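You operate a simulated robot arm through the tools that you are given. There is no shell and no other tool.

You run a simulated robot arm. Do the job below in one go: nothing can be reset, and whatever is moved stays where it is left.

## Task
Pull the plug, fit the strainer, then tip the cold tea down the sink.
Fine: lay the plug on the strip between the sink and the counter's edge; put the mug back; the sink ends empty; spill nothing. Set down upright: sink plug, grey mug.
Where things are to end (x, y in the base frame): sink plug within 0.06 m of [0.65, 0.65].

It is judged by the outcome, as a careful person would: the job done as asked, and still so three seconds after it is handed in. It fails if anything else is knocked over, pushed out of place, dropped, spilled or broken.

## Robot
A 7-joint arm with a two-finger parallel gripper, fixed in place. Base frame: the origin is on the floor under the middle of its stand, x ahead of it, y to its left, z up; the work surface is at about z = 0.89. Readings come in m, rad, newtons and seconds.
It reaches about 1.372 m from its shoulder. Its first joint turns from -2.601 to 2.601 rad. Payload 3.43 kg.
The TCP is the grasp point between the finger pads, 0.03 m short of the fingertips. In the tool frame z runs along the fingers and y along their closing line. The gripper opens to 0.094 m. The fingers are 0.028 m wide and 0.01 m thick; the gripper's body (0.05 by 0.096 m) begins 0.055 m behind the TCP.
Orientation is that of the tool frame in the base frame, as [roll, pitch, yaw] about the fixed x, y, z axes, in that order (R = Rz(yaw) Ry(pitch) Rx(roll)). With the fingers straight down and closing along the base's y, the tool's x points along the base's -x, its y along +y and its z along -z.

## Interface
- The arm moves only by the tool apply_moves. Its argument "motion" is a list of rows, each a list of 3 entries, a list of its own where there are three numbers: the shift along the tool's x, y, z in m, then the turn, a rotation vector about the tool's x, y, z in rad, then the opening, from 0 (shut) to 1 (fully open). In form: [[[tx, ty, tz], [ax, ay, az], hand], ...]. A call has 1 to 20 rows; each row is the pose to reach, as a shift and turn from the pose commanded when the call began, along the tool's axes at that moment. Each row takes 0.2 s and may step no farther than 0.05 m and 0.15 rad from the row before; otherwise, or with a gripper value out of range, the whole call is refused. A pose out of reach is approached as far as the arm can. The call stops where the force on the tool passes 40 N (or 10 N more than at its start, if that is more) or the arm is blocked; 0.2 s more then pass. Each finger travels about 0.045 m/s and halts on what it meets, pressing with about 43 N; the grip force reading is that of the motor and also rises with nothing between the fingers. The clock runs only during rows and for 0.2 s after the last one: add rows that repeat a pose to give the fingers time. The reply holds the time, the measured pose of the TCP, the force on the tool along the base axes, the opening and the grip force, in the units named above and with some noise, with the torque about the TCP (base axes, N m) and any sound that the robot's microphone picked up.
- Cameras (640 x 400 px; columns grow to the right, rows downward): "scene" is fixed at [0.4007, 0.6485, 1.4596]; the picture's right is [0.93, 0.35, 0.00], its down [0.34, -0.90, -0.29] and it looks along [-0.10, 0.27, -0.96] (base axes); focal length 240 px, centre (320, 200). "wrist" rides on the gripper at [0.076, 0.014, -0.102] in the tool frame; the picture's right is [-0.18, 0.98, 0.00], its down [-0.75, -0.14, -0.64] and it looks along [-0.63, -0.12, 0.77] (tool axes); focal length 243 px, centre (320, 200). There is no depth. A picture from a camera that has moved, and an enlarged one, comes with that camera's place and axes in the base frame and with its lens.
- grab_frame(camera): a new picture of that camera. No time passes.
- enlarge(camera, box): a new picture of the part [left, top, right, bottom] of that camera's present view, enlarged. No time passes.
- finish_job(): hands the job in; it is judged then, once.

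Places have to be worked out from the pictures, the camera data and where the tool is seen. Open the gripper and draw the arm clear of the work before you hand the job in, unless the task says otherwise.

The tools are called as a command line: name --argument value ..., lists and objects as JSON in quotes. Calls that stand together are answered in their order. apply_moves: Moves the arm, as the interface text tells. Its arguments: {"type":"object","properties":{"motion":{"type":"array","items":{"type":"array"}}},"required":["motion"]} The other tools are called the same way: grab_frame (camera) takes a picture; enlarge (camera, box) takes an enlarged picture of a part of a camera's view; finish_job () hands the job in.

At the start:

```text
time: 0.0
tool_pos: [0.2677, 0.778, 1.1411]
tcp_rot: [3.141, 0.0, -3.141]
wrist_force: [0.0, 0.7, 0.1]
moment: [0.0, 0.0, 0.02]
opening: 0.0939
finger_force: 0.1
```

scene: 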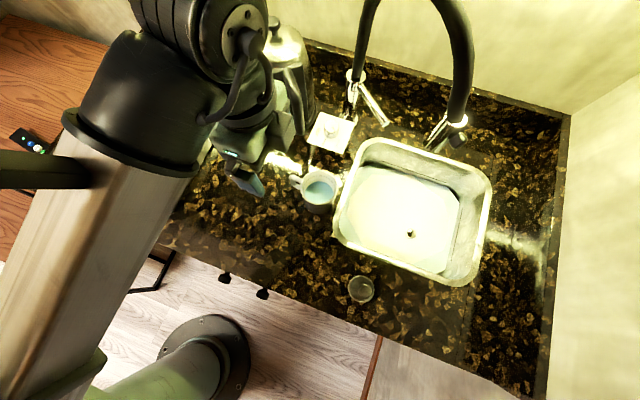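
wrist: 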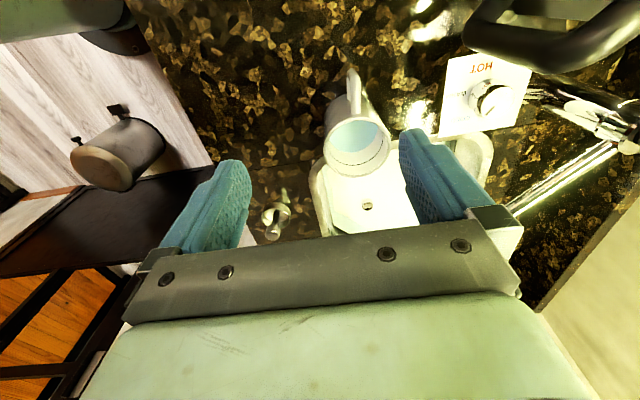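

I'll start by looking more closely at the sink, mug, plug and strainer in both cameras before moving anything.

enlarge --camera "scene" --box '[280, 90, 520, 310]'

enlarge --camera "scene" --box '[220, 80, 380, 220]'

enlarge --camera "wrist" --box '[220, 40, 540, 260]'

```text
1.82 times, centred on (400, 200) of scene
camera zoom: at [0.4007, 0.6485, 1.4596], right [0.93, 0.35, 0.0], down [0.34, -0.9, -0.29], along [-0.1, 0.27, -0.96], focal length 436 px, centre (174, 200)
```

zoom: 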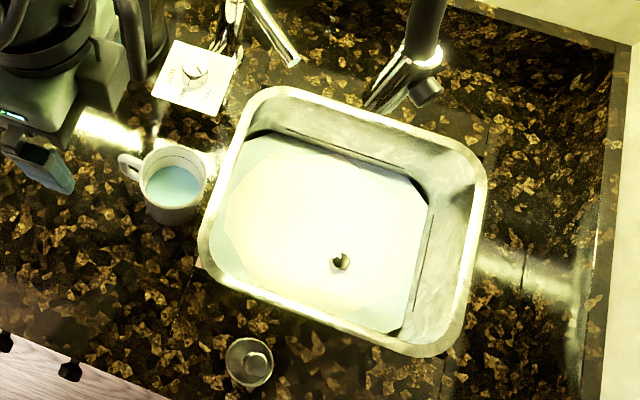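

```text
2.86 times, centred on (300, 150) of scene
camera zoom: at [0.4007, 0.6485, 1.4596], right [0.93, 0.35, 0.0], down [0.34, -0.9, -0.29], along [-0.1, 0.27, -0.96], focal length 686 px, centre (377, 343)
```

zoom: 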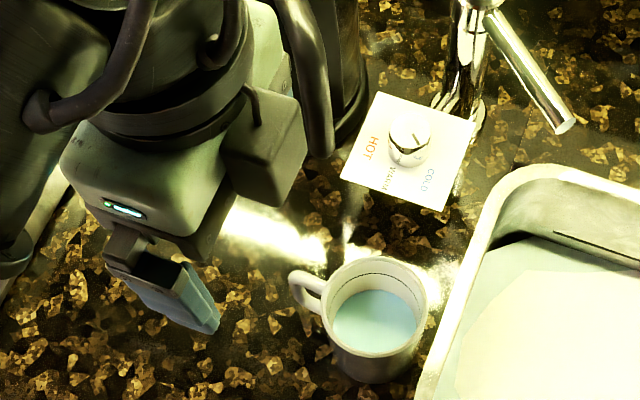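

```text
1.82 times, centred on (380, 150) of wrist
camera zoom: at [0.1929, 0.7915, 1.2445], right [0.18, 0.98, 0.0], down [0.75, -0.14, 0.64], along [0.63, -0.12, -0.77], focal length 441 px, centre (211, 291)
```

zoom: 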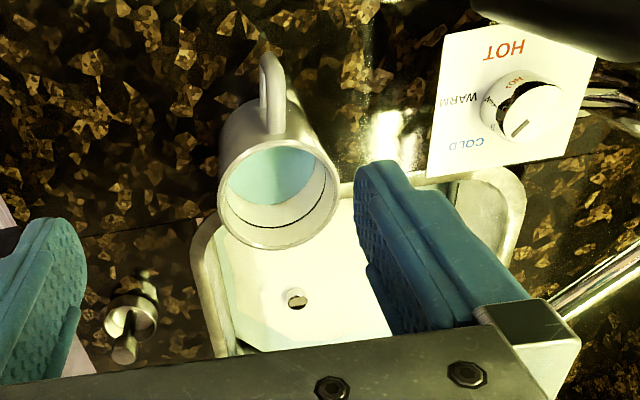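

The sink holds water, with what looks like the plug knob near (0.60, 0.83). A small cup-like item, probably the strainer, sits near (0.50, 0.65), and the mug is near (0.338, 0.81). I'll zoom in on each to confirm.

enlarge --camera "scene" --box '[380, 210, 444, 250]'

enlarge --camera "scene" --box '[328, 268, 392, 308]'

enlarge --camera "wrist" --box '[240, 180, 320, 230]'

enlarge --camera "wrist" --box '[330, 180, 410, 230]'

enlarge --camera "wrist" --box '[440, 0, 640, 220]'

enlarge --camera "scene" --box '[320, 0, 520, 170]'

```text
10.00 times, centred on (412, 230) of scene
camera zoom: at [0.4007, 0.6485, 1.4596], right [0.93, 0.35, 0.0], down [0.34, -0.9, -0.29], along [-0.1, 0.27, -0.96], focal length 2400 px, centre (-600, -100)
```

zoom: 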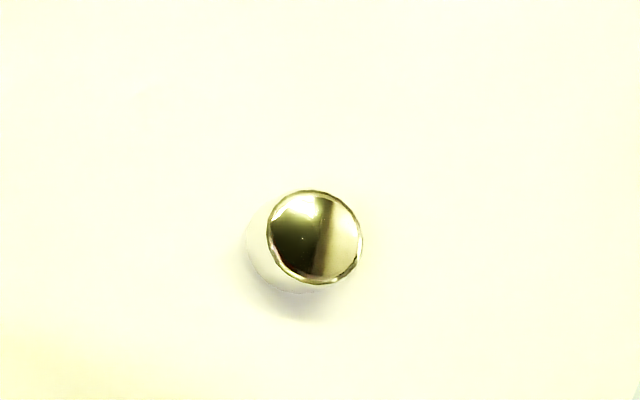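

```text
10.00 times, centred on (360, 288) of scene
camera zoom: at [0.4007, 0.6485, 1.4596], right [0.93, 0.35, 0.0], down [0.34, -0.9, -0.29], along [-0.1, 0.27, -0.96], focal length 2400 px, centre (-80, -680)
```

zoom: 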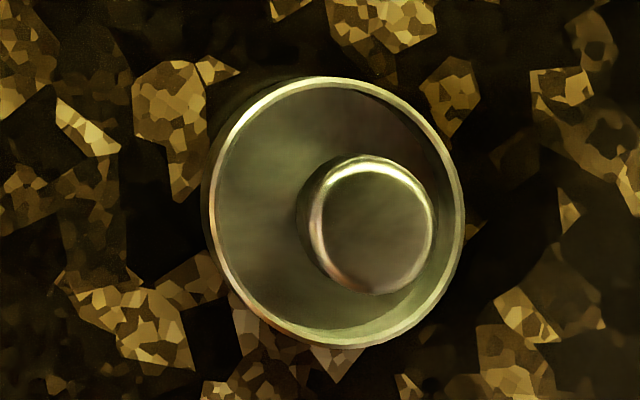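

```text
8.00 times, centred on (280, 205) of wrist
camera zoom: at [0.1929, 0.7915, 1.2445], right [0.18, 0.98, 0.0], down [0.75, -0.14, 0.64], along [0.63, -0.12, -0.77], focal length 1941 px, centre (640, 160)
```

zoom: 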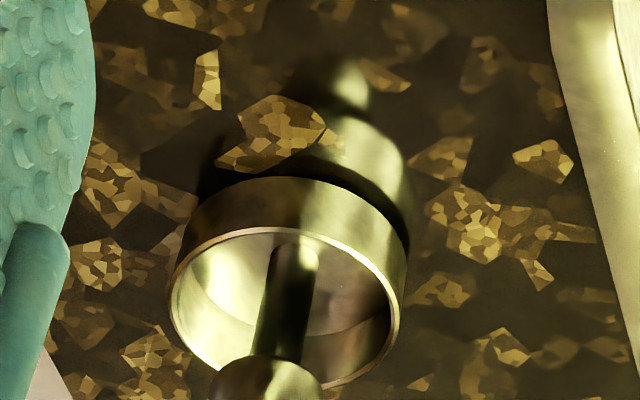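

```text
8.00 times, centred on (370, 205) of wrist
camera zoom: at [0.1929, 0.7915, 1.2445], right [0.18, 0.98, 0.0], down [0.75, -0.14, 0.64], along [0.63, -0.12, -0.77], focal length 1941 px, centre (-80, 160)
```

zoom: 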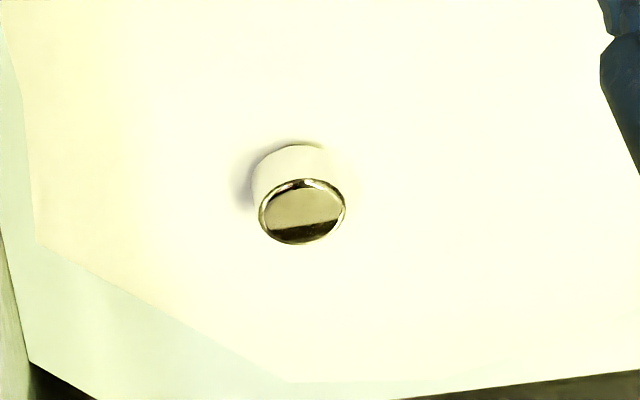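

```text
1.82 times, centred on (540, 110) of wrist
camera zoom: at [0.1929, 0.7915, 1.2445], right [0.18, 0.98, 0.0], down [0.75, -0.14, 0.64], along [0.63, -0.12, -0.77], focal length 441 px, centre (-80, 364)
```

zoom: 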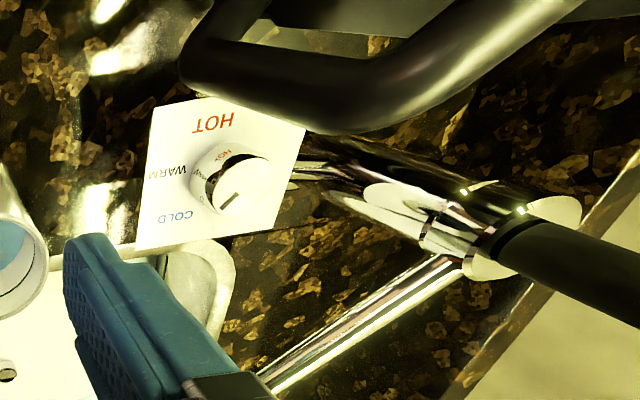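

```text
2.35 times, centred on (420, 85) of scene
camera zoom: at [0.4007, 0.6485, 1.4596], right [0.93, 0.35, 0.0], down [0.34, -0.9, -0.29], along [-0.1, 0.27, -0.96], focal length 565 px, centre (85, 471)
```

zoom: 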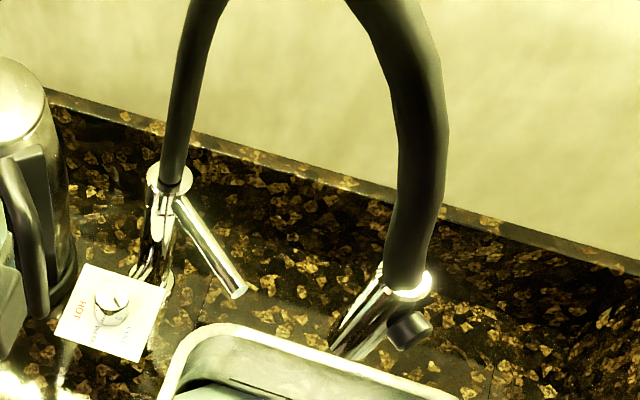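

The plug shows as a chrome-topped knob about 26 mm wide, standing out of the water. The strainer is a 56 mm cup with a central knob, and a gooseneck spout hangs near the back of the sink. I'll raise the empty arm and shift it for a better view of the spout height and sink depth.

apply_moves --motion '[[[0, 0, -0.04], [0, 0, 0], 1], [[-0.03, -0.02, -0.07], [0, 0, 0], 1], [[-0.07, -0.04, -0.08], [0, 0, 0], 1], [[-0.11, -0.06, -0.08], [0, 0, 0], 1], [[-0.13, -0.08, -0.08], [0, 0, 0], 1]]'

grab_frame --camera "wrist"

grab_frame --camera "scene"

```text
time: 1.2
tool_pos: [0.4048, 0.7056, 1.1997]
tcp_rot: [3.113, 0.017, -3.141]
wrist_force: [0.8, 0.1, -0.5]
moment: [0.02, 0.08, -0.01]
opening: 0.094
finger_force: 0.1
out of reach, approached as far as the arm can: row 2, 3, 4, 5
```

```text
taken
camera wrist: at [0.3283, 0.715, 1.3029], right [0.18, 0.98, 0.03], down [0.74, -0.16, 0.65], along [0.64, -0.1, -0.76], focal length 243 px, centre (320, 200)
```

wrist: 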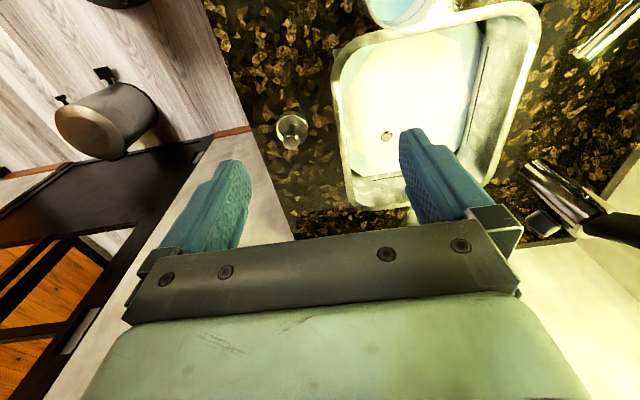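

```text
taken
```

scene: 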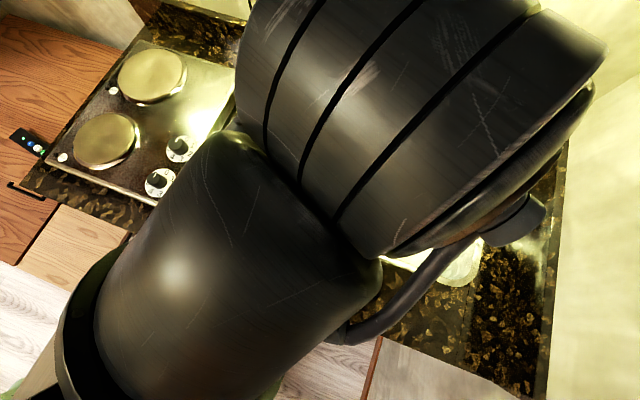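

The spray head hangs at about (0.51, 0.91), with its tip near z = 1.09, so I must stay clear of it on the -y side. The arm also can't rise above about z = 1.2 here. I'll come down a little, which will also show the commanded reference, and begin turning the wrist so the camera stays on the robot side.

apply_moves --motion '[[[0, 0, 0.03], [0, 0, -0.1], 1], [[-0.02, 0, 0.06], [0, 0, -0.2], 1], [[-0.05, 0.0, 0.07], [0, 0, -0.33], 1], [[-0.08, 0.01, 0.07], [0, 0, -0.46], 1]]'

grab_frame --camera "wrist"

```text
time: 2.2
tool_pos: [0.4842, 0.7185, 1.1284]
tcp_rot: [3.141, 0.001, -2.678]
wrist_force: [-0.4, -0.1, 0.2]
moment: [0.05, -0.01, -0.01]
opening: 0.0942
finger_force: 0.0
```

```text
taken
camera wrist: at [0.4095, 0.6964, 1.2307], right [-0.27, 0.96, 0.0], down [0.74, 0.21, 0.64], along [0.62, 0.18, -0.77], focal length 243 px, centre (320, 200)
```

wrist: 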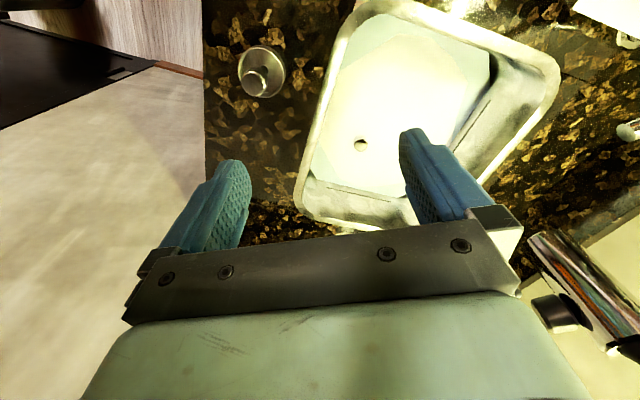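

The reference follows the measured pose, and this view agrees on the sprayer tip at (0.51, 0.91, 1.10). I'll zoom on the plug and strainer from here to triangulate them.

enlarge --camera "wrist" --box '[328, 125, 392, 165]'

enlarge --camera "wrist" --box '[220, 30, 316, 90]'

enlarge --camera "wrist" --box '[280, 0, 580, 240]'

```text
10.00 times, centred on (360, 145) of wrist
camera zoom: at [0.4095, 0.6964, 1.2307], right [-0.27, 0.96, 0.0], down [0.74, 0.21, 0.64], along [0.62, 0.18, -0.77], focal length 2426 px, centre (-80, 750)
```

zoom: 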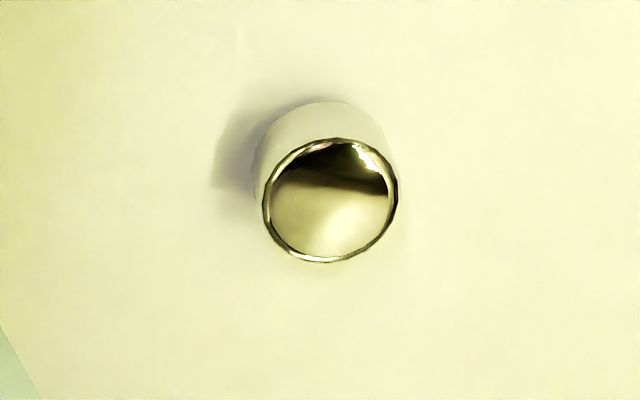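

```text
6.67 times, centred on (268, 60) of wrist
camera zoom: at [0.4095, 0.6964, 1.2307], right [-0.27, 0.96, 0.0], down [0.74, 0.21, 0.64], along [0.62, 0.18, -0.77], focal length 1618 px, centre (667, 1133)
```

zoom: 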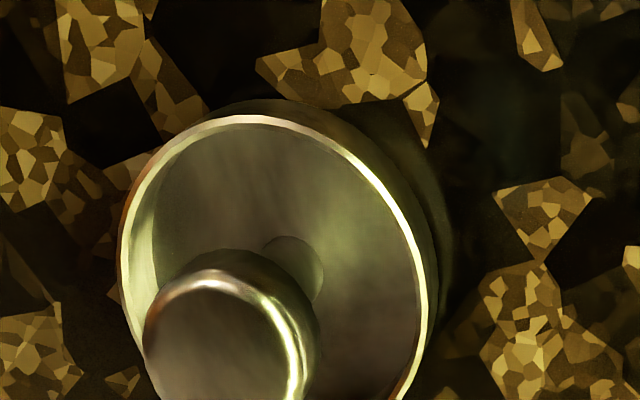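

```text
1.67 times, centred on (430, 120) of wrist
camera zoom: at [0.4095, 0.6964, 1.2307], right [-0.27, 0.96, 0.0], down [0.74, 0.21, 0.64], along [0.62, 0.18, -0.77], focal length 404 px, centre (137, 333)
```

zoom: 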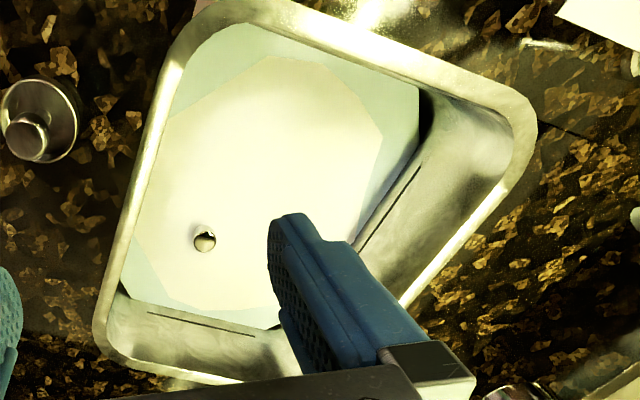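

Three views agree: the knob's top is at about (0.6015, 0.8355, 0.795), standing roughly 17 mm proud of its surroundings. I'll move above it at the current height and half-close the fingers, staying on the near side of the sprayer.

apply_moves --motion '[[[-0.032, 0.01, 0.0], [0, 0, 0], 0.8], [[-0.064, 0.021, 0.0], [0, 0, 0], 0.6], [[-0.096, 0.032, 0.0], [0, 0, 0], 0.55], [[-0.128, 0.042, 0.0], [0, 0, 0], 0.55], [[-0.157, 0.0523, 0.0], [0, 0, 0], 0.55]]'

grab_frame --camera "wrist"

grab_frame --camera "scene"

```text
time: 3.4
tool_pos: [0.6018, 0.8376, 1.1283]
tcp_rot: [3.141, 0.0, -2.68]
wrist_force: [-0.1, 0.0, 0.8]
moment: [0.0, -0.03, -0.02]
opening: 0.0516
finger_force: 0.2
```

```text
taken
camera wrist: at [0.5283, 0.8144, 1.2328], right [-0.27, 0.96, 0.0], down [0.74, 0.21, 0.64], along [0.62, 0.17, -0.77], focal length 243 px, centre (320, 200)
```

wrist: 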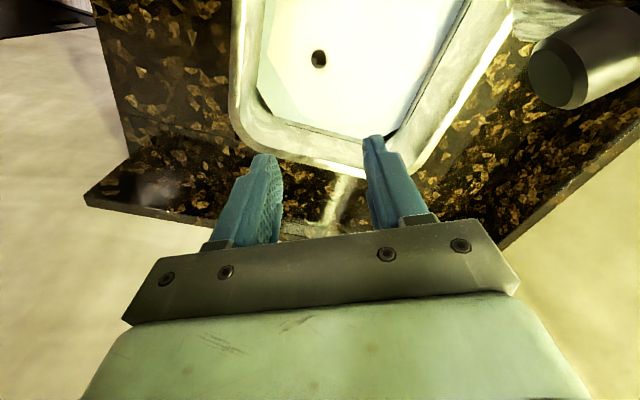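

```text
taken
```

scene: 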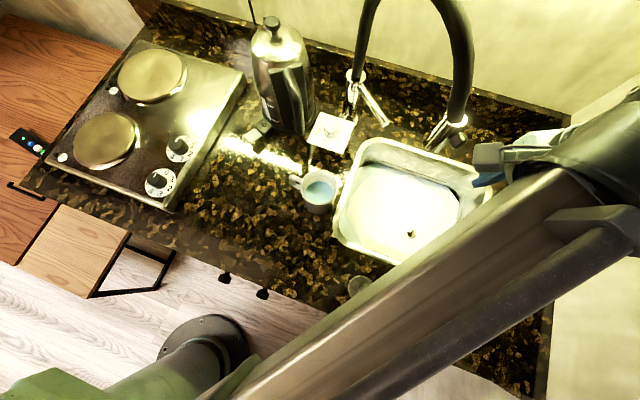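

The plug appears exactly where predicted, at column 320 and row 59, so the gripper is centred over it. I'll descend to about z = 0.86 and check again.

apply_moves --motion '[[[0, 0, 0.045], [0, 0, 0], 0.55], [[0, 0, 0.09], [0, 0, 0], 0.55], [[0, 0, 0.135], [0, 0, 0], 0.55], [[0, 0, 0.18], [0, 0, 0], 0.55], [[0, 0, 0.225], [0, 0, 0], 0.55], [[0, 0, 0.265], [0, 0, 0], 0.55]]'

grab_frame --camera "wrist"

grab_frame --camera "scene"

```text
time: 4.8
tool_pos: [0.5995, 0.8355, 0.866]
tcp_rot: [-3.14, -0.001, -2.68]
wrist_force: [-0.4, -0.3, -0.7]
moment: [0.01, -0.01, -0.01]
opening: 0.0516
finger_force: 0.0
```

```text
taken
camera wrist: at [0.5261, 0.8135, 0.9699], right [-0.27, 0.96, 0.0], down [0.74, 0.21, 0.64], along [0.62, 0.17, -0.77], focal length 243 px, centre (320, 200)
```

wrist: 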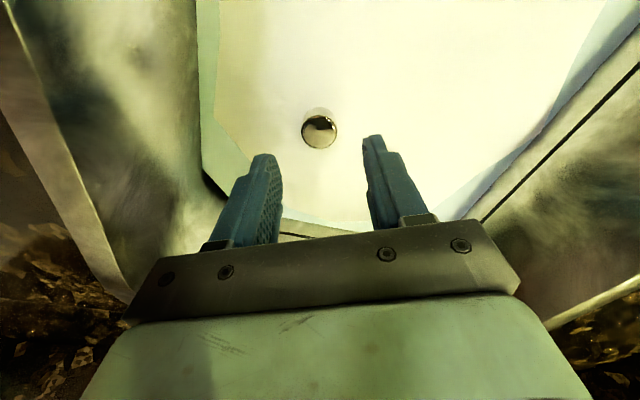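

```text
taken
```

scene: 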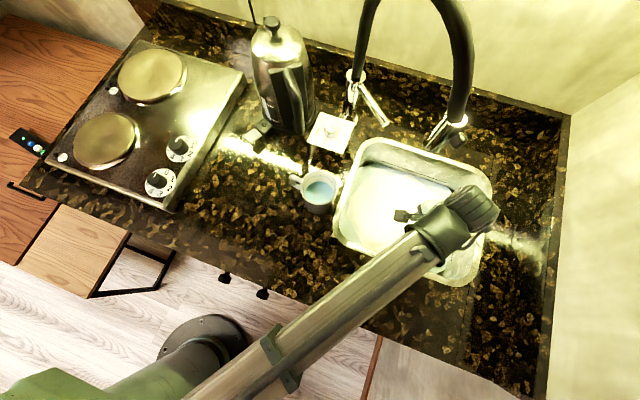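

The knob top works out at z ≈ 0.7946 on the tool axis. I'll zoom in to find the level at its base before the last few centimetres.

enlarge --camera "wrist" --box '[280, 95, 360, 145]'

enlarge --camera "scene" --box '[330, 130, 500, 290]'

```text
8.00 times, centred on (320, 120) of wrist
camera zoom: at [0.5261, 0.8135, 0.9699], right [-0.27, 0.96, 0.0], down [0.74, 0.21, 0.64], along [0.62, 0.17, -0.77], focal length 1941 px, centre (320, 840)
```

zoom: 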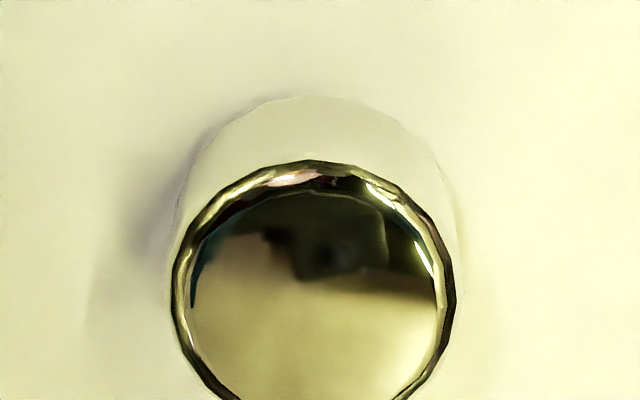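

```text
2.50 times, centred on (415, 210) of scene
camera zoom: at [0.4007, 0.6485, 1.4596], right [0.93, 0.35, 0.0], down [0.34, -0.9, -0.29], along [-0.1, 0.27, -0.96], focal length 600 px, centre (82, 175)
```

zoom: 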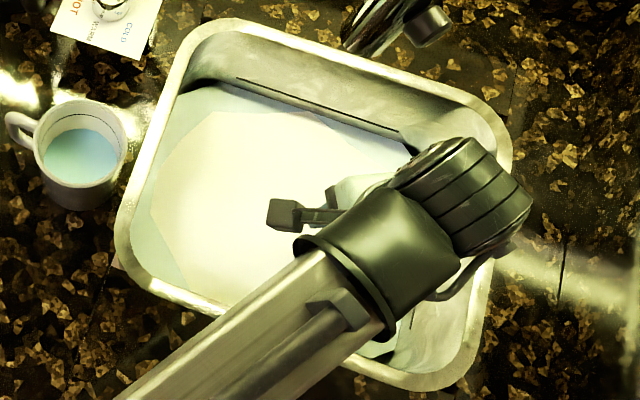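

The base surface is at about z = 0.780. I'll lower until the fingertips are about 2 mm above it (TCP near 0.812) and check the force.

apply_moves --motion '[[[0, 0, 0.025], [0, 0, 0], 0.55], [[0, 0, 0.042], [0, 0, 0], 0.55], [[0, 0, 0.049], [0, 0, 0], 0.55], [[0, 0, 0.053], [0, 0, 0], 0.55]]'

grab_frame --camera "wrist"

```text
time: 5.8
tool_pos: [0.6016, 0.8345, 0.8122]
tcp_rot: [-3.14, 0.001, -2.681]
wrist_force: [-0.1, -0.3, 0.6]
moment: [0.01, 0.01, 0.03]
opening: 0.0516
finger_force: 0.0
```

```text
taken
camera wrist: at [0.5268, 0.8133, 0.9149], right [-0.27, 0.96, 0.0], down [0.74, 0.21, 0.64], along [0.62, 0.17, -0.77], focal length 243 px, centre (320, 200)
```

wrist: 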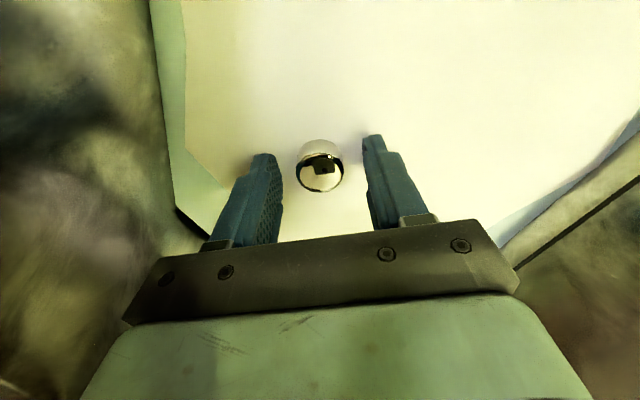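

The fingers straddle the knob with no contact force. I'll close on it now.

apply_moves --motion '[[[0, 0, 0], [0, 0, 0], 0.3], [[0, 0, 0], [0, 0, 0], 0.1], [[0, 0, 0], [0, 0, 0], 0.0], [[0, 0, 0], [0, 0, 0], 0.0], [[0, 0, 0], [0, 0, 0], 0.0]]'

grab_frame --camera "wrist"

```text
time: 7.0
tool_pos: [0.601, 0.835, 0.8121]
tcp_rot: [-3.141, 0.001, -2.682]
wrist_force: [0.3, -0.6, 0.2]
moment: [-0.01, 0.0, 0.0]
opening: 0.0268
finger_force: 43.3
```

```text
taken
camera wrist: at [0.5268, 0.8133, 0.9151], right [-0.27, 0.96, 0.0], down [0.74, 0.21, 0.64], along [0.62, 0.17, -0.77], focal length 243 px, centre (320, 200)
```

wrist: 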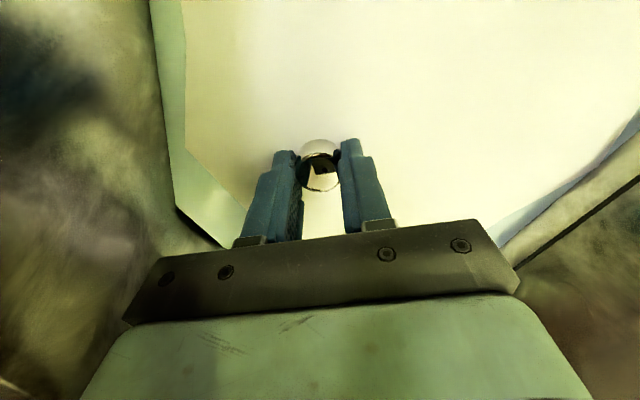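

The grip is firm: the opening reads 26.8 mm and the force 43 N. I'll pull the plug straight up in small steps.

apply_moves --motion '[[[0, 0, -0.004], [0, 0, 0], 0], [[0, 0, -0.01], [0, 0, 0], 0], [[0, 0, -0.02], [0, 0, 0], 0], [[0, 0, -0.035], [0, 0, 0], 0], [[0, 0, -0.055], [0, 0, 0], 0]]'

grab_frame --camera "wrist"

grab_frame --camera "scene"

```text
time: 8.2
tool_pos: [0.601, 0.8365, 0.8655]
tcp_rot: [-3.141, -0.001, -2.681]
wrist_force: [0.5, 0.6, 0.0]
moment: [-0.01, -0.03, -0.01]
opening: 0.0264
finger_force: 42.7
```

```text
taken
camera wrist: at [0.527, 0.8141, 0.9686], right [-0.27, 0.96, 0.0], down [0.74, 0.21, 0.64], along [0.62, 0.17, -0.77], focal length 243 px, centre (320, 200)
```

wrist: 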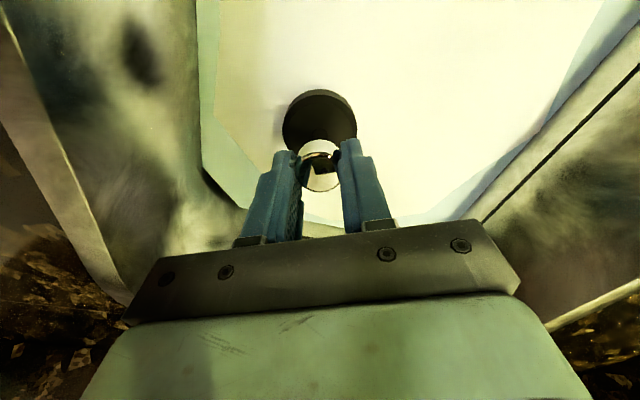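

```text
taken
```

scene: 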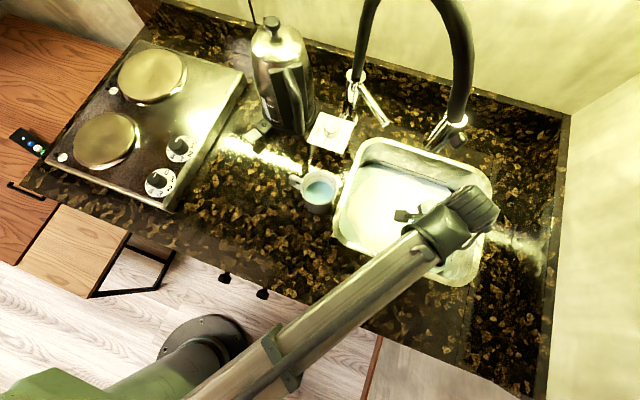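

The plug lifted cleanly with no resistance, and a dark disc is visible below it. I'll zoom in to tell the plug body from the drain hole.

enlarge --camera "wrist" --box '[264, 80, 376, 200]'

enlarge --camera "scene" --box '[380, 190, 444, 250]'

```text
3.33 times, centred on (320, 140) of wrist
camera zoom: at [0.527, 0.8141, 0.9686], right [-0.27, 0.96, 0.0], down [0.74, 0.21, 0.64], along [0.62, 0.17, -0.77], focal length 809 px, centre (320, 400)
```

zoom: 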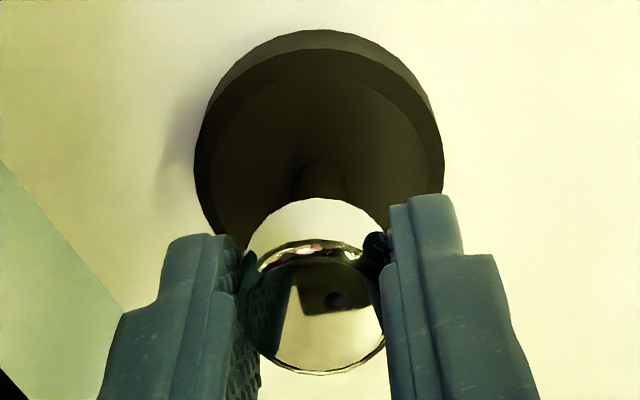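

```text
6.67 times, centred on (412, 220) of scene
camera zoom: at [0.4007, 0.6485, 1.4596], right [0.93, 0.35, 0.0], down [0.34, -0.9, -0.29], along [-0.1, 0.27, -0.96], focal length 1600 px, centre (-293, 67)
```

zoom: 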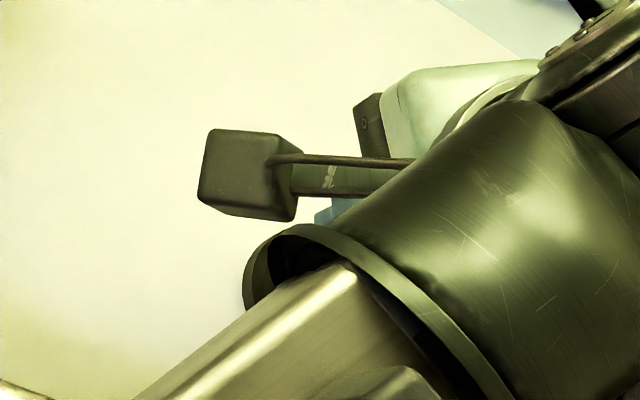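

The dark disc is the plug body. It is about 56 mm wide, and its underside is about 81 mm below the TCP; the drain centre is (0.601, 0.8355). I'll lift it clear of the rim and carry it over to (0.65, 0.65).

apply_moves --motion '[[[0, 0, -0.04], [0, 0, 0], 0], [[0, 0, -0.085], [0, 0, 0], 0], [[0, 0, -0.13], [0, 0, 0], 0], [[0, 0, -0.17], [0, 0, 0], 0], [[0.008, -0.038, -0.175], [0, 0, 0], 0], [[0.0155, -0.075, -0.175], [0, 0, 0], 0], [[0.023, -0.113, -0.175], [0, 0, 0], 0], [[0.031, -0.15, -0.175], [0, 0, 0], 0], [[0.0386, -0.188, -0.175], [0, 0, 0], 0]]'

grab_frame --camera "wrist"

grab_frame --camera "scene"

```text
time: 10.2
tool_pos: [0.6476, 0.6498, 1.0414]
tcp_rot: [-3.141, 0.001, -2.681]
wrist_force: [0.1, 0.8, -1.8]
moment: [-0.02, 0.04, 0.02]
opening: 0.0267
finger_force: 43.0
```

```text
taken
camera wrist: at [0.5726, 0.6276, 1.1445], right [-0.27, 0.96, 0.0], down [0.74, 0.21, 0.64], along [0.62, 0.17, -0.77], focal length 243 px, centre (320, 200)
```

wrist: 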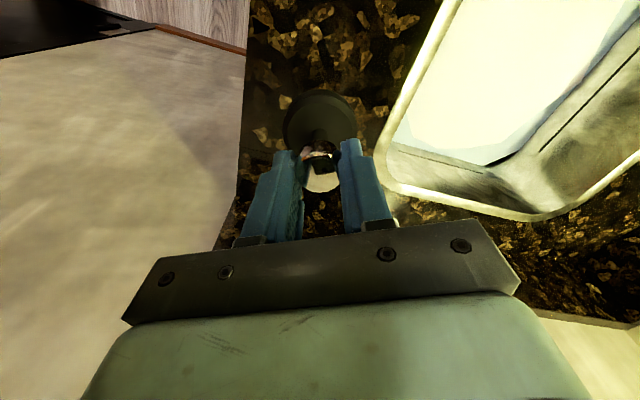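

```text
taken
```

scene: 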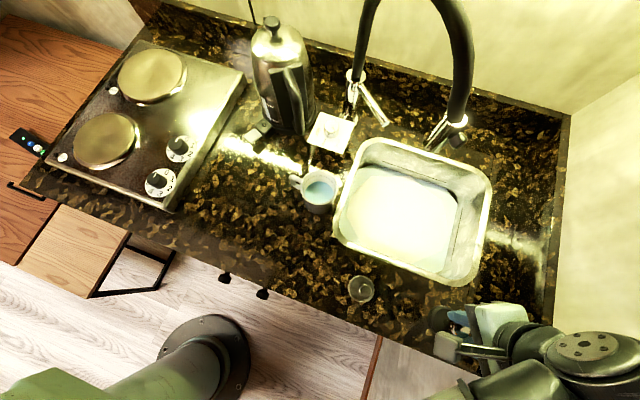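

The plug hangs over the strip, whose front edge is at y ≈ 0.576 and sink rim at y ≈ 0.745. I'll zoom in to measure the plug's bottom relative to the TCP.

enlarge --camera "wrist" --box '[264, 80, 376, 200]'

enlarge --camera "scene" --box '[410, 280, 530, 380]'

enlarge --camera "scene" --box '[330, 130, 500, 290]'

```text
3.33 times, centred on (320, 140) of wrist
camera zoom: at [0.5726, 0.6276, 1.1445], right [-0.27, 0.96, 0.0], down [0.74, 0.21, 0.64], along [0.62, 0.17, -0.77], focal length 809 px, centre (320, 400)
```

zoom: 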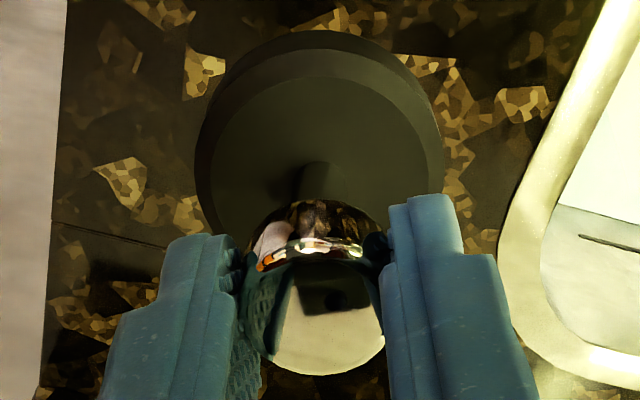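

```text
4.00 times, centred on (470, 330) of scene
camera zoom: at [0.4007, 0.6485, 1.4596], right [0.93, 0.35, 0.0], down [0.34, -0.9, -0.29], along [-0.1, 0.27, -0.96], focal length 960 px, centre (-280, -320)
```

zoom: 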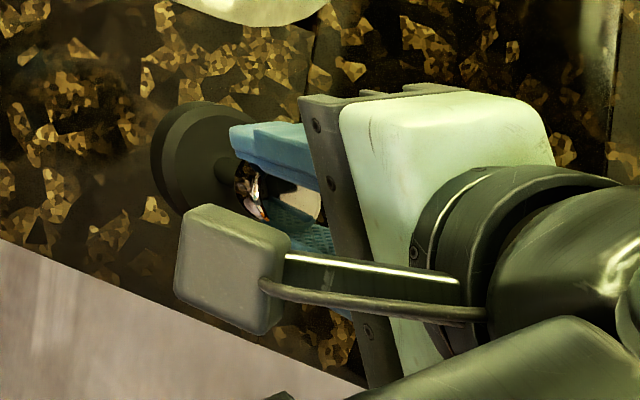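

```text
2.50 times, centred on (415, 210) of scene
camera zoom: at [0.4007, 0.6485, 1.4596], right [0.93, 0.35, 0.0], down [0.34, -0.9, -0.29], along [-0.1, 0.27, -0.96], focal length 600 px, centre (82, 175)
```

zoom: 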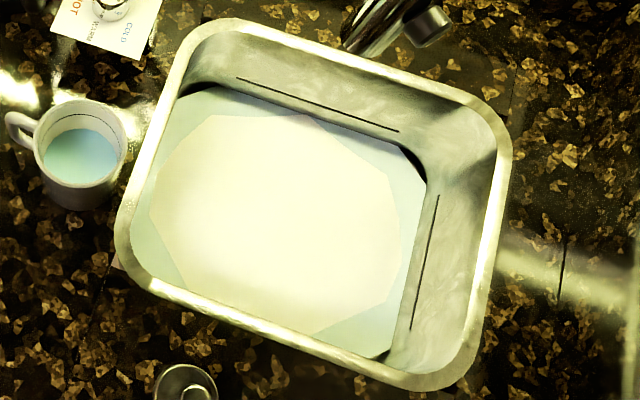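

The plug disc spans about 66–78 mm below the TCP, so it should touch the counter near TCP z ≈ 0.968. I'll lower to just above that.

apply_moves --motion '[[[0, 0, 0.03], [0, 0, 0], 0], [[0, 0, 0.05], [0, 0, 0], 0], [[0, 0, 0.062], [0, 0, 0], 0], [[0, 0, 0.067], [0, 0, 0], 0]]'

enlarge --camera "wrist" --box '[240, 60, 400, 200]'

enlarge --camera "scene" --box '[400, 280, 520, 380]'

```text
time: 11.2
tool_pos: [0.6501, 0.6483, 0.9726]
tcp_rot: [-3.141, 0.0, -2.681]
wrist_force: [-0.1, 0.5, -0.7]
moment: [-0.01, -0.01, 0.01]
opening: 0.0266
finger_force: 43.3
```

```text
2.86 times, centred on (320, 130) of wrist
camera zoom: at [0.5757, 0.6265, 1.0766], right [-0.27, 0.96, 0.0], down [0.74, 0.21, 0.64], along [0.62, 0.17, -0.77], focal length 693 px, centre (320, 400)
```

zoom: 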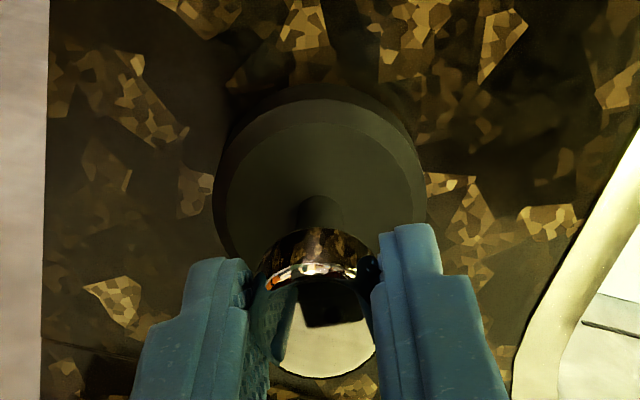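

```text
4.00 times, centred on (460, 330) of scene
camera zoom: at [0.4007, 0.6485, 1.4596], right [0.93, 0.35, 0.0], down [0.34, -0.9, -0.29], along [-0.1, 0.27, -0.96], focal length 960 px, centre (-240, -320)
```

zoom: 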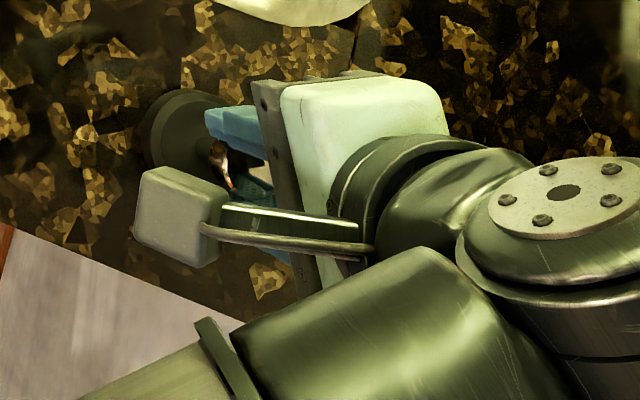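

Not in contact yet, at TCP z = 0.9726. I'll ease down in 1.5 mm steps and watch the force.

apply_moves --motion '[[[0, 0, 0.0015], [0, 0, 0], 0], [[0, 0, 0.003], [0, 0, 0], 0], [[0, 0, 0.0045], [0, 0, 0], 0]]'

```text
time: 12.0
tool_pos: [0.6501, 0.6482, 0.9719]
tcp_rot: [-3.141, 0.002, -2.679]
wrist_force: [0.0, -1.7, 22.1]
moment: [-0.19, 0.15, -0.05]
opening: 0.0265
finger_force: 43.5
```

The plug is on the counter, with 22 N upward. I'll back off about 3 mm of command to relieve the press, then open the fingers slowly.

apply_moves --motion '[[[0, 0, -0.002], [0, 0, 0], 0], [[0, 0, -0.003], [0, 0, 0], 0]]'

```text
time: 12.6
tool_pos: [0.6504, 0.6485, 0.9717]
tcp_rot: [-3.14, 0.0, -2.681]
wrist_force: [0.6, -0.9, 9.4]
moment: [0.03, -0.03, -0.02]
opening: 0.0265
finger_force: 42.9
```

apply_moves --motion '[[[0, 0, -0.002], [0, 0, 0], 0], [[0, 0, -0.002], [0, 0, 0], 0.35], [[0, 0, -0.002], [0, 0, 0], 0.45], [[0, 0, -0.002], [0, 0, 0], 0.6], [[0, 0, -0.002], [0, 0, 0], 0.7]]'

grab_frame --camera "wrist"

```text
time: 13.8
tool_pos: [0.6498, 0.6487, 0.9744]
tcp_rot: [-3.141, 0.001, -2.682]
wrist_force: [0.3, -0.5, 0.6]
moment: [0.02, 0.0, -0.02]
opening: 0.0659
finger_force: 0.1
```

```text
taken
camera wrist: at [0.5767, 0.6269, 1.0776], right [-0.27, 0.96, 0.0], down [0.74, 0.21, 0.64], along [0.62, 0.17, -0.77], focal length 243 px, centre (320, 200)
```

wrist: 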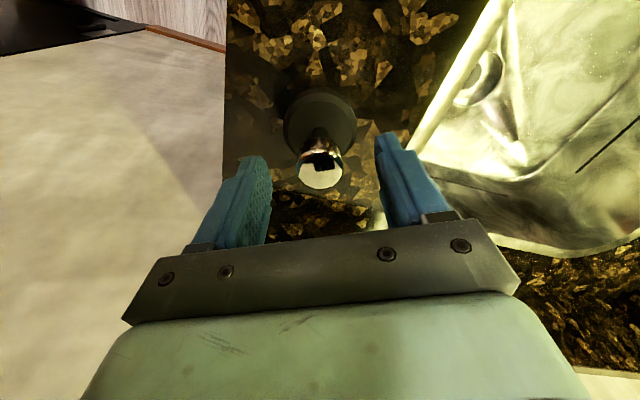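

The plug stands upright on its own at (0.65, 0.649), and the sink has drained enough to show the hole. I'll raise straight up clear of the plug.

apply_moves --motion '[[[0, 0, -0.02], [0, 0, 0], 0.7], [[0, 0, -0.05], [0, 0, 0], 0.7], [[0, 0, -0.09], [0, 0, 0], 0.7], [[0, 0, -0.12], [0, 0, 0], 0.7]]'

grab_frame --camera "wrist"

grab_frame --camera "scene"

enlarge --camera "scene" --box '[330, 130, 500, 310]'

```text
time: 14.8
tool_pos: [0.649, 0.651, 1.0966]
tcp_rot: [3.141, 0.0, -2.679]
wrist_force: [0.4, 0.5, -0.4]
moment: [-0.02, 0.01, 0.01]
opening: 0.0659
finger_force: 0.0
```

```text
taken
camera wrist: at [0.5753, 0.6287, 1.1991], right [-0.27, 0.96, 0.0], down [0.74, 0.21, 0.64], along [0.62, 0.17, -0.77], focal length 243 px, centre (320, 200)
```

wrist: 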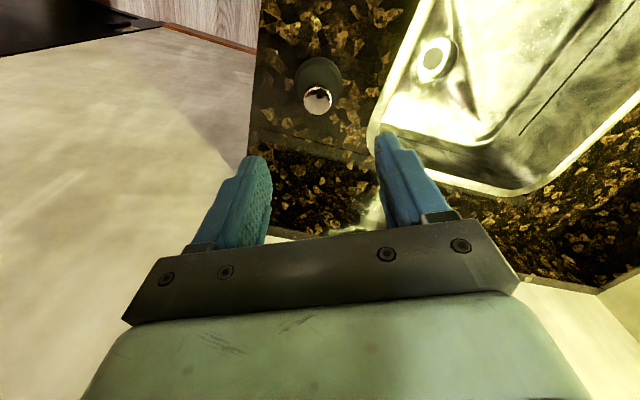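

```text
taken
```

scene: 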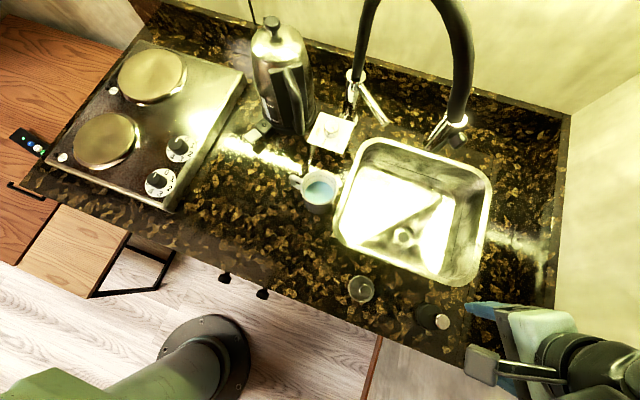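

```text
2.22 times, centred on (415, 220) of scene
camera zoom: at [0.4007, 0.6485, 1.4596], right [0.93, 0.35, 0.0], down [0.34, -0.9, -0.29], along [-0.1, 0.27, -0.96], focal length 533 px, centre (109, 156)
```

zoom: 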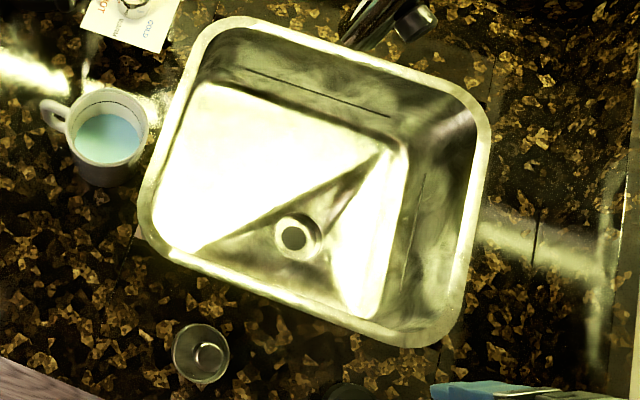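

The sink is drained, and the drain shows at about (0.602, 0.837). I'll inspect the drain and strainer shapes before fitting.

enlarge --camera "scene" --box '[380, 216, 428, 256]'

enlarge --camera "wrist" --box '[395, 25, 475, 95]'

enlarge --camera "scene" --box '[336, 268, 384, 308]'

enlarge --camera "scene" --box '[405, 295, 460, 340]'

```text
10.00 times, centred on (404, 236) of scene
camera zoom: at [0.4007, 0.6485, 1.4596], right [0.93, 0.35, 0.0], down [0.34, -0.9, -0.29], along [-0.1, 0.27, -0.96], focal length 2400 px, centre (-520, -160)
```

zoom: 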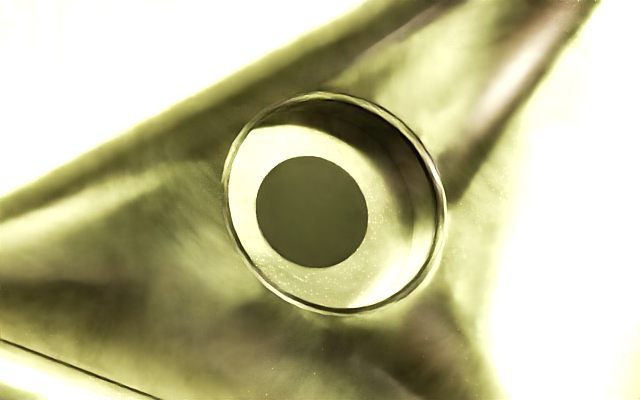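

```text
5.71 times, centred on (435, 60) of wrist
camera zoom: at [0.5753, 0.6287, 1.1991], right [-0.27, 0.96, 0.0], down [0.74, 0.21, 0.64], along [0.62, 0.17, -0.77], focal length 1386 px, centre (-337, 1000)
```

zoom: 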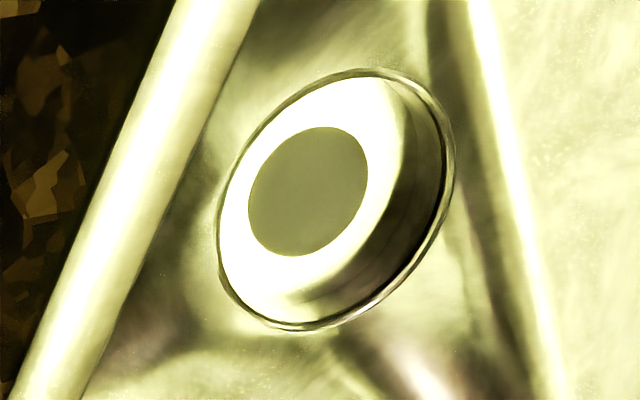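

```text
10.00 times, centred on (360, 288) of scene
camera zoom: at [0.4007, 0.6485, 1.4596], right [0.93, 0.35, 0.0], down [0.34, -0.9, -0.29], along [-0.1, 0.27, -0.96], focal length 2400 px, centre (-80, -680)
```

zoom: 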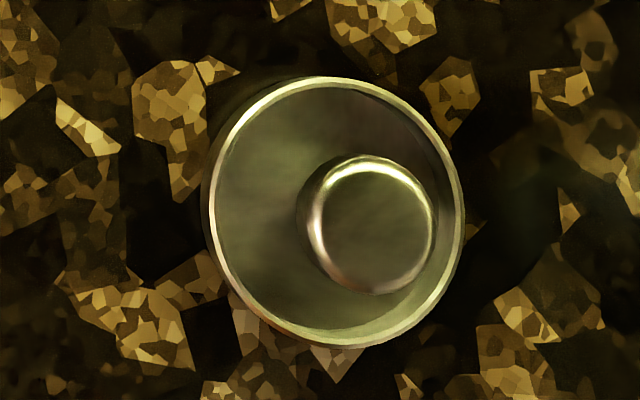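

```text
8.89 times, centred on (432, 318) of scene
camera zoom: at [0.4007, 0.6485, 1.4596], right [0.93, 0.35, 0.0], down [0.34, -0.9, -0.29], along [-0.1, 0.27, -0.96], focal length 2133 px, centre (-680, -844)
```

zoom: 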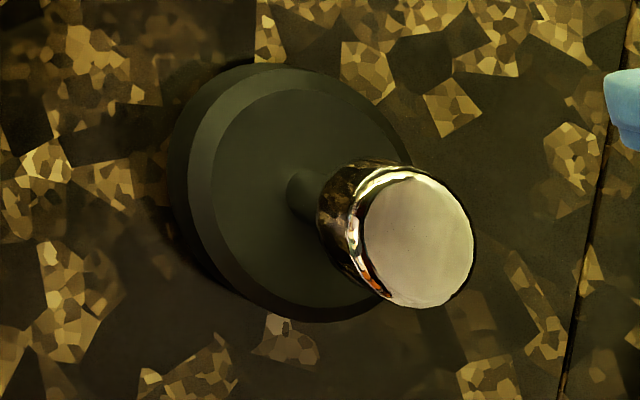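

The drain recess is about 66 mm wide, centred near (0.600, 0.834), so the roughly 53 mm strainer cup should drop in. I'll move over the strainer at a safe height and look down on it.

apply_moves --motion '[[[0.035, 0.0167, 0.0], [0, 0, 0], 0.7], [[0.07, 0.0334, 0.0], [0, 0, 0], 0.6], [[0.105, 0.05, 0.0], [0, 0, 0], 0.55], [[0.1405, 0.0667, 0.01], [0, 0, 0], 0.55], [[0.1405, 0.0667, 0.03], [0, 0, 0], 0.55]]'

grab_frame --camera "wrist"

grab_frame --camera "scene"

```text
time: 16.0
tool_pos: [0.4956, 0.6489, 1.0651]
tcp_rot: [3.14, 0.001, -2.684]
wrist_force: [-1.1, 0.5, -0.8]
moment: [0.04, -0.02, -0.05]
opening: 0.0519
finger_force: 0.0
```

```text
taken
camera wrist: at [0.4213, 0.6266, 1.1689], right [-0.27, 0.96, 0.0], down [0.74, 0.21, 0.64], along [0.62, 0.17, -0.77], focal length 243 px, centre (320, 200)
```

wrist: 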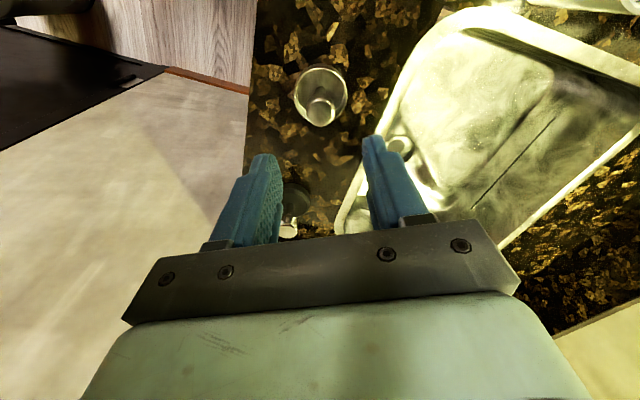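

```text
taken
```

scene: 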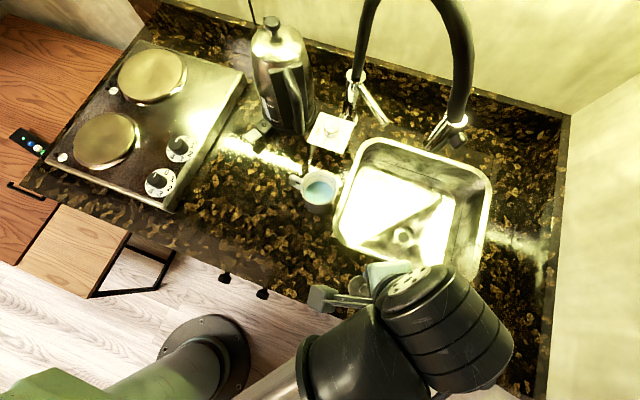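

enlarge --camera "wrist" --box '[272, 50, 368, 140]'

```text
4.44 times, centred on (320, 95) of wrist
camera zoom: at [0.4213, 0.6266, 1.1689], right [-0.27, 0.96, 0.0], down [0.74, 0.21, 0.64], along [0.62, 0.17, -0.77], focal length 1078 px, centre (320, 667)
```

zoom: 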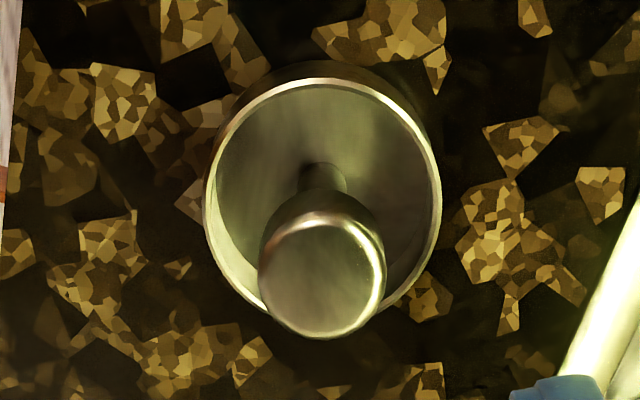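

The knob top appears at z ≈ 0.955–0.967 and is centred on the tool axis. I'll descend to TCP z ≈ 1.012, with the tips still above the knob, and measure again.

apply_moves --motion '[[[0, 0, 0.02], [0, 0, 0], 0.55], [[0, 0, 0.04], [0, 0, 0], 0.55], [[0, 0, 0.053], [0, 0, 0], 0.55]]'

grab_frame --camera "wrist"

enlarge --camera "wrist" --box '[256, 60, 384, 180]'

```text
time: 16.8
tool_pos: [0.4956, 0.6495, 1.0116]
tcp_rot: [-3.141, -0.001, -2.68]
wrist_force: [-0.4, 0.3, -1.2]
moment: [-0.01, -0.01, -0.04]
opening: 0.0519
finger_force: 0.1
```

```text
taken
camera wrist: at [0.4219, 0.6271, 1.1158], right [-0.27, 0.96, 0.0], down [0.74, 0.21, 0.64], along [0.62, 0.17, -0.77], focal length 243 px, centre (320, 200)
```

wrist: 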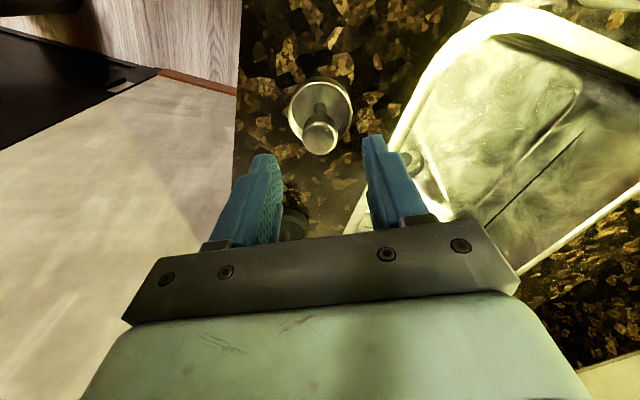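

```text
3.33 times, centred on (320, 120) of wrist
camera zoom: at [0.4219, 0.6271, 1.1158], right [-0.27, 0.96, 0.0], down [0.74, 0.21, 0.64], along [0.62, 0.17, -0.77], focal length 809 px, centre (320, 467)
```

zoom: 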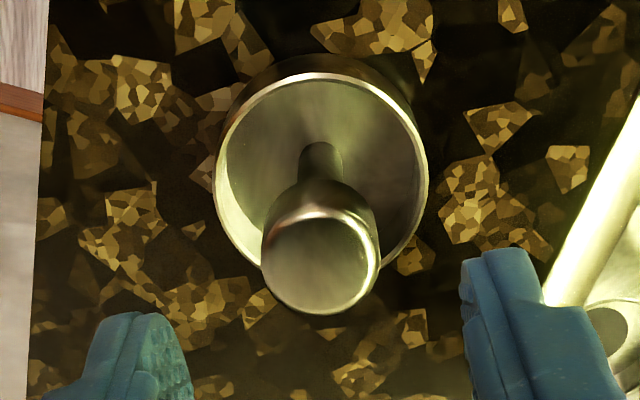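

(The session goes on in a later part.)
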